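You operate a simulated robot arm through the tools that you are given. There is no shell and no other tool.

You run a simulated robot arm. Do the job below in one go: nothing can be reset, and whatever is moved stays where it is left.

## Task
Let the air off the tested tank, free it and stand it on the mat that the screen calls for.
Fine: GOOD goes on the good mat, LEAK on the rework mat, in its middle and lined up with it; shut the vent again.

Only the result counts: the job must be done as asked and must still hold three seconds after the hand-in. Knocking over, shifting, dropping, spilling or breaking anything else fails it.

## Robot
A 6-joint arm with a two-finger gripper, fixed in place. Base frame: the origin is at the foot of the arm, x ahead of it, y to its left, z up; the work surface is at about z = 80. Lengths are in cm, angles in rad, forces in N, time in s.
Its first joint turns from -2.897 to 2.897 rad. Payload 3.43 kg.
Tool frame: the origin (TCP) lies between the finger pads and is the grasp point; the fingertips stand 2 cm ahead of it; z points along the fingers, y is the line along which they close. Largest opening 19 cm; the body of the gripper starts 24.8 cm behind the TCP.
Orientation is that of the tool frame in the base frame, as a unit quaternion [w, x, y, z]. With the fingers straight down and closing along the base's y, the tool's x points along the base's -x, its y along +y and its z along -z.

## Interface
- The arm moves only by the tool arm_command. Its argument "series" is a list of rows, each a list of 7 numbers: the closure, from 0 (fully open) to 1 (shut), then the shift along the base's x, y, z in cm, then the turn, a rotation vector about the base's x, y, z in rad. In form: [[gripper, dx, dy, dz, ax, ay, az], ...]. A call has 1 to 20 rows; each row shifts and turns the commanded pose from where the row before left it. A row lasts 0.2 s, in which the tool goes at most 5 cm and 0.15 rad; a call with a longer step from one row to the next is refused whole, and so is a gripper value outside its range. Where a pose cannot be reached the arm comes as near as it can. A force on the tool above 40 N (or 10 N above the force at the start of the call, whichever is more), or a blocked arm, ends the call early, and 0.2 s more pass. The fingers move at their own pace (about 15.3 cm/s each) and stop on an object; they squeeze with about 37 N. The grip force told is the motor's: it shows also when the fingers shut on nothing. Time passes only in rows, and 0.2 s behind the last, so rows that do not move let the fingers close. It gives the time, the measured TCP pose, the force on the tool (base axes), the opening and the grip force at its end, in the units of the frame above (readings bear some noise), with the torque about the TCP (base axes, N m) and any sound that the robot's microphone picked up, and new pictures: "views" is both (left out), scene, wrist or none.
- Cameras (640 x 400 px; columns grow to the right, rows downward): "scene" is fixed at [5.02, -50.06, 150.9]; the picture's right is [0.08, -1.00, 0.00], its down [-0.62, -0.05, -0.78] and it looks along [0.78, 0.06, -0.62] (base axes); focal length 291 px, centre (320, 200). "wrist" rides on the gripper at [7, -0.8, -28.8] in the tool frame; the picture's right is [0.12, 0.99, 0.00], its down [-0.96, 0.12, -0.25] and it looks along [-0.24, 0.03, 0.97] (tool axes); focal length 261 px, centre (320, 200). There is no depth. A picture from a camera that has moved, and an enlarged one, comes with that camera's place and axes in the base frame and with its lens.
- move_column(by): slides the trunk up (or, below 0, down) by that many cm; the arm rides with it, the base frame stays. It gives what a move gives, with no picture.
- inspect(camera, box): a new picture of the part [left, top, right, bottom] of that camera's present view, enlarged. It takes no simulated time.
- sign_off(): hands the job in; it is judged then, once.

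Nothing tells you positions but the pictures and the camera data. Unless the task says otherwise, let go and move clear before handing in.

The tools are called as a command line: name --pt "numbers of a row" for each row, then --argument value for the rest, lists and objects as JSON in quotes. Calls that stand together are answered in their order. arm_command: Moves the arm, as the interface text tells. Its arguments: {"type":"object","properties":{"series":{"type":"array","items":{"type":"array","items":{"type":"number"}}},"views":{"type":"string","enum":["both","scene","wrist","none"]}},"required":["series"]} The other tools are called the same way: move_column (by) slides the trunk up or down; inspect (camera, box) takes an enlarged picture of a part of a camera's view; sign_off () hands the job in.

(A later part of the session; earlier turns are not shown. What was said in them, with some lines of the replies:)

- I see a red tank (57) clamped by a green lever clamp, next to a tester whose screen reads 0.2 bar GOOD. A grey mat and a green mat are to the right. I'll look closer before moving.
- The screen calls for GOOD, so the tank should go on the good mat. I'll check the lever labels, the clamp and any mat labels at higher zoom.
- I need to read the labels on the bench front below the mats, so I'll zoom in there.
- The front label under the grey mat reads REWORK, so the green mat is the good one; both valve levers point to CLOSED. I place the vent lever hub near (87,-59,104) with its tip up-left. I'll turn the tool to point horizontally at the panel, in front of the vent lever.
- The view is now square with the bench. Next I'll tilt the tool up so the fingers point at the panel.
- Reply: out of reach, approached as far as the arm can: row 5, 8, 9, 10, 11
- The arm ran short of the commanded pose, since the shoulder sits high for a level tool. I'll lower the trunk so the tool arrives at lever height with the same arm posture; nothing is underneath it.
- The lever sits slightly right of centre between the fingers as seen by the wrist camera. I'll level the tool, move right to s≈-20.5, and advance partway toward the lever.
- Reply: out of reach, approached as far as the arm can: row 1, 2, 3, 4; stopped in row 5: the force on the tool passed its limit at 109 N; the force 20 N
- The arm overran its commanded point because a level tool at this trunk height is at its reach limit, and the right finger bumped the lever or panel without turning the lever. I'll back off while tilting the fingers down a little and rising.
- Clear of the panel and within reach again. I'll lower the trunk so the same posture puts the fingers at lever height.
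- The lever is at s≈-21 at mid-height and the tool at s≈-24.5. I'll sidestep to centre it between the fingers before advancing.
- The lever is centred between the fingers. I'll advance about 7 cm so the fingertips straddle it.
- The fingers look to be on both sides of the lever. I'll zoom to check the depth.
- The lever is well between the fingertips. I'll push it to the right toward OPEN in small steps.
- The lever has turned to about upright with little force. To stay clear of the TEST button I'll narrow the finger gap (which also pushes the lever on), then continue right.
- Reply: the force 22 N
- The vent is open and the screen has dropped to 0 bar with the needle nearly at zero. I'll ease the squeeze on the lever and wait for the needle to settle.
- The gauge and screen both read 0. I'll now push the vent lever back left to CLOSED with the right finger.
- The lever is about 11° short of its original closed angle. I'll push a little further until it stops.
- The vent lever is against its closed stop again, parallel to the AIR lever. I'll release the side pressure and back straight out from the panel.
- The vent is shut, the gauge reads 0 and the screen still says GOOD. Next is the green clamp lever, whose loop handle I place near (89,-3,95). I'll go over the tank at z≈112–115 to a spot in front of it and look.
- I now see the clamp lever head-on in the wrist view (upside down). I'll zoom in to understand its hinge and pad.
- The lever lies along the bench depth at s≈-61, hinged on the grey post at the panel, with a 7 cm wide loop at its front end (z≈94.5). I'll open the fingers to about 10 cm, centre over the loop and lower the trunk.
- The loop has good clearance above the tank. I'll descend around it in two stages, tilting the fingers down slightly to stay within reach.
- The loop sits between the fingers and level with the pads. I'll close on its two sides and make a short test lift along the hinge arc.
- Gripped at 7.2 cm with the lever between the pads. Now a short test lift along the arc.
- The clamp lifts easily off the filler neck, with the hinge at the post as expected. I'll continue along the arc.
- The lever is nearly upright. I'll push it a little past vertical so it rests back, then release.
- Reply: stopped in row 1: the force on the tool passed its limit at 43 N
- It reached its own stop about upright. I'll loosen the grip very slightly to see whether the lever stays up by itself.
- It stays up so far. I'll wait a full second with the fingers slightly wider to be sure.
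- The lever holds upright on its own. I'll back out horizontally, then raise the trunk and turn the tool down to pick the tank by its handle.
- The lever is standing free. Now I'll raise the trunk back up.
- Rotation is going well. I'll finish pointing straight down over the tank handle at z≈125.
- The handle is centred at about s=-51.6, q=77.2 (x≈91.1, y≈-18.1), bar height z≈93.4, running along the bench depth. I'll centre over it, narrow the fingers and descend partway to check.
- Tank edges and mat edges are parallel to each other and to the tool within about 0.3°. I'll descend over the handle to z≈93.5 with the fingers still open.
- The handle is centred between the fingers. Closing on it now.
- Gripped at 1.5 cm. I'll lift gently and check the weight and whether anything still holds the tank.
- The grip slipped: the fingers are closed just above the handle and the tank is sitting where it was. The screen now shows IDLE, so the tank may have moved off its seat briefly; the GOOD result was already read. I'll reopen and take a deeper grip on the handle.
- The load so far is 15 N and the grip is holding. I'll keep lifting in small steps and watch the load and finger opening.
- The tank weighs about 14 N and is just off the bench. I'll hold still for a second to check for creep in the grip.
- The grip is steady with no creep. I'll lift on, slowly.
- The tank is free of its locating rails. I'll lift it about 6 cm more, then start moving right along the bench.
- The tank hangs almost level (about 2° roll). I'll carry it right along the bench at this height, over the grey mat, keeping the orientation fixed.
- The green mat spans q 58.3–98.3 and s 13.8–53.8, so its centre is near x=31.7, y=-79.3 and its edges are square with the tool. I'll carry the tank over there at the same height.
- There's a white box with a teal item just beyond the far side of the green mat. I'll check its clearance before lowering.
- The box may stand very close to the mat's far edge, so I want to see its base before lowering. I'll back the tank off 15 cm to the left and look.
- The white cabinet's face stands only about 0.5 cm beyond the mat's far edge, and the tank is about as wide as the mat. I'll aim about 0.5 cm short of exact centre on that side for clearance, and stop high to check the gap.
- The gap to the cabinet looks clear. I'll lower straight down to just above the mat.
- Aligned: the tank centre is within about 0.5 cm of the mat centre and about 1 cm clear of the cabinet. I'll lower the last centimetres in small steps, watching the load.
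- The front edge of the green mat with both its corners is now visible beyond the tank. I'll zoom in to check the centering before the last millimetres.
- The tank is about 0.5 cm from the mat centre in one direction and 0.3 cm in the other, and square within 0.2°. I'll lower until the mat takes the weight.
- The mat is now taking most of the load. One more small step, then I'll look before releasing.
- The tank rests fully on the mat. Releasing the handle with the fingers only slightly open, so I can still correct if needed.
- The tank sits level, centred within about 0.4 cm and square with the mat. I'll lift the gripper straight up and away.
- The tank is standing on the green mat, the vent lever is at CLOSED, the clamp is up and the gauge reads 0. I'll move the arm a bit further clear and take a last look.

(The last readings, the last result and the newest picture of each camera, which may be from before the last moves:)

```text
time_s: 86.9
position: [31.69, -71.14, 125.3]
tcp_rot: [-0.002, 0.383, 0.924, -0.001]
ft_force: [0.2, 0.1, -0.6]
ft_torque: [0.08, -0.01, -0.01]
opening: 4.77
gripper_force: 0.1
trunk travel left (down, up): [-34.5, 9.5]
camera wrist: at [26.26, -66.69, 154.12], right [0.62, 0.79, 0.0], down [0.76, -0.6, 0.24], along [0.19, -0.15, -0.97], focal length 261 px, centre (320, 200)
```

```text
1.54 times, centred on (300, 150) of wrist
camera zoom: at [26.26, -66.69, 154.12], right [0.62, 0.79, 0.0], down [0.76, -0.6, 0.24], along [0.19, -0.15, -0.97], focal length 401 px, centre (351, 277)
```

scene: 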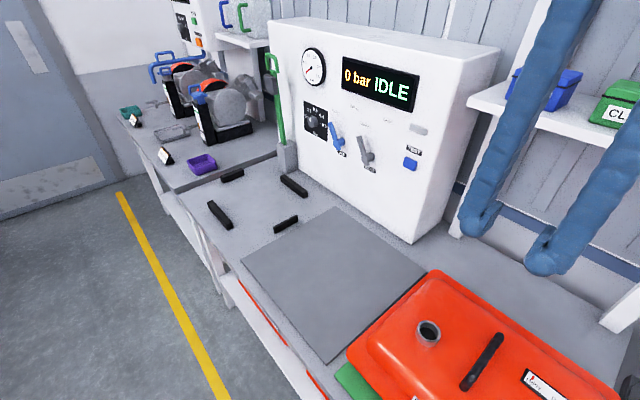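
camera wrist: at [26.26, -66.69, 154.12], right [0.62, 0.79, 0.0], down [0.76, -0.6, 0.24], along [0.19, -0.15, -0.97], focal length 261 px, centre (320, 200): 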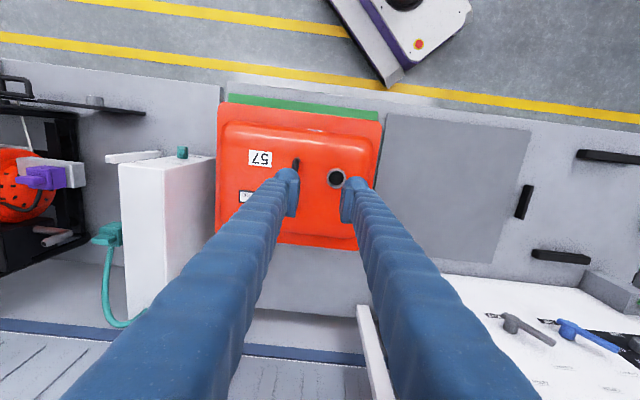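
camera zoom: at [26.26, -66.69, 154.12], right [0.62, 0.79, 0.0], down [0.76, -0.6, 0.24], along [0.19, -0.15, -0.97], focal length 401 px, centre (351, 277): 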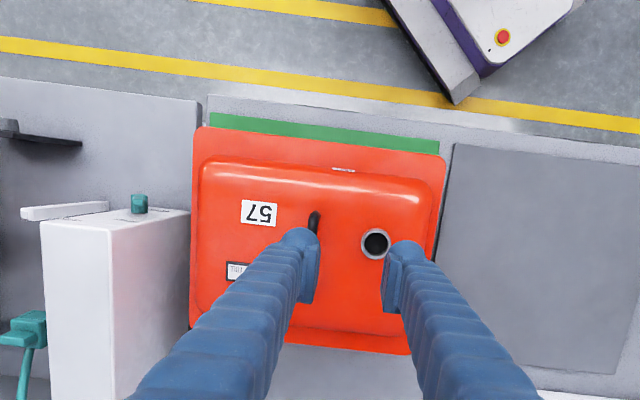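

The tank stands level and square in the middle of the green (good) mat. Both levers are at CLOSED, the gauge is at 0, the clamp is up, and the arm is clear. Handing in.

sign_off

```text
The job is handed in.
```

The tank is off the tester and standing on the green mat, and the job is handed in. I haven't been told whether it passed.

- **Result read:** the screen showed GOOD. The grey mat is labelled REWORK, so I took the green one as the good mat; I couldn't read its label.
- **Air:** I opened the vent until the gauge and screen both read 0, then pushed the lever back to its CLOSED stop. The air lever was closed throughout.
- **Clamp:** it's lifted fully up and stayed up by itself once released.
- **Placement:** by the camera measurements, the tank is within about 0.4 cm of the mat's centre and in line with it. It stands level, roughly 0.5 cm from the white cabinet beside that mat.

Three things happened along the way:

- **Panel bump:** a finger bumped the vent lever or the panel on the first approach (109 N). The lever didn't turn, and I saw no damage.
- **Slipped grip:** my first grip on the tank handle slipped. The tank may have lifted slightly and settled back in its place. The second, deeper grip held.
- **Screen change:** the screen switched from GOOD to IDLE at about that moment and still reads IDLE.
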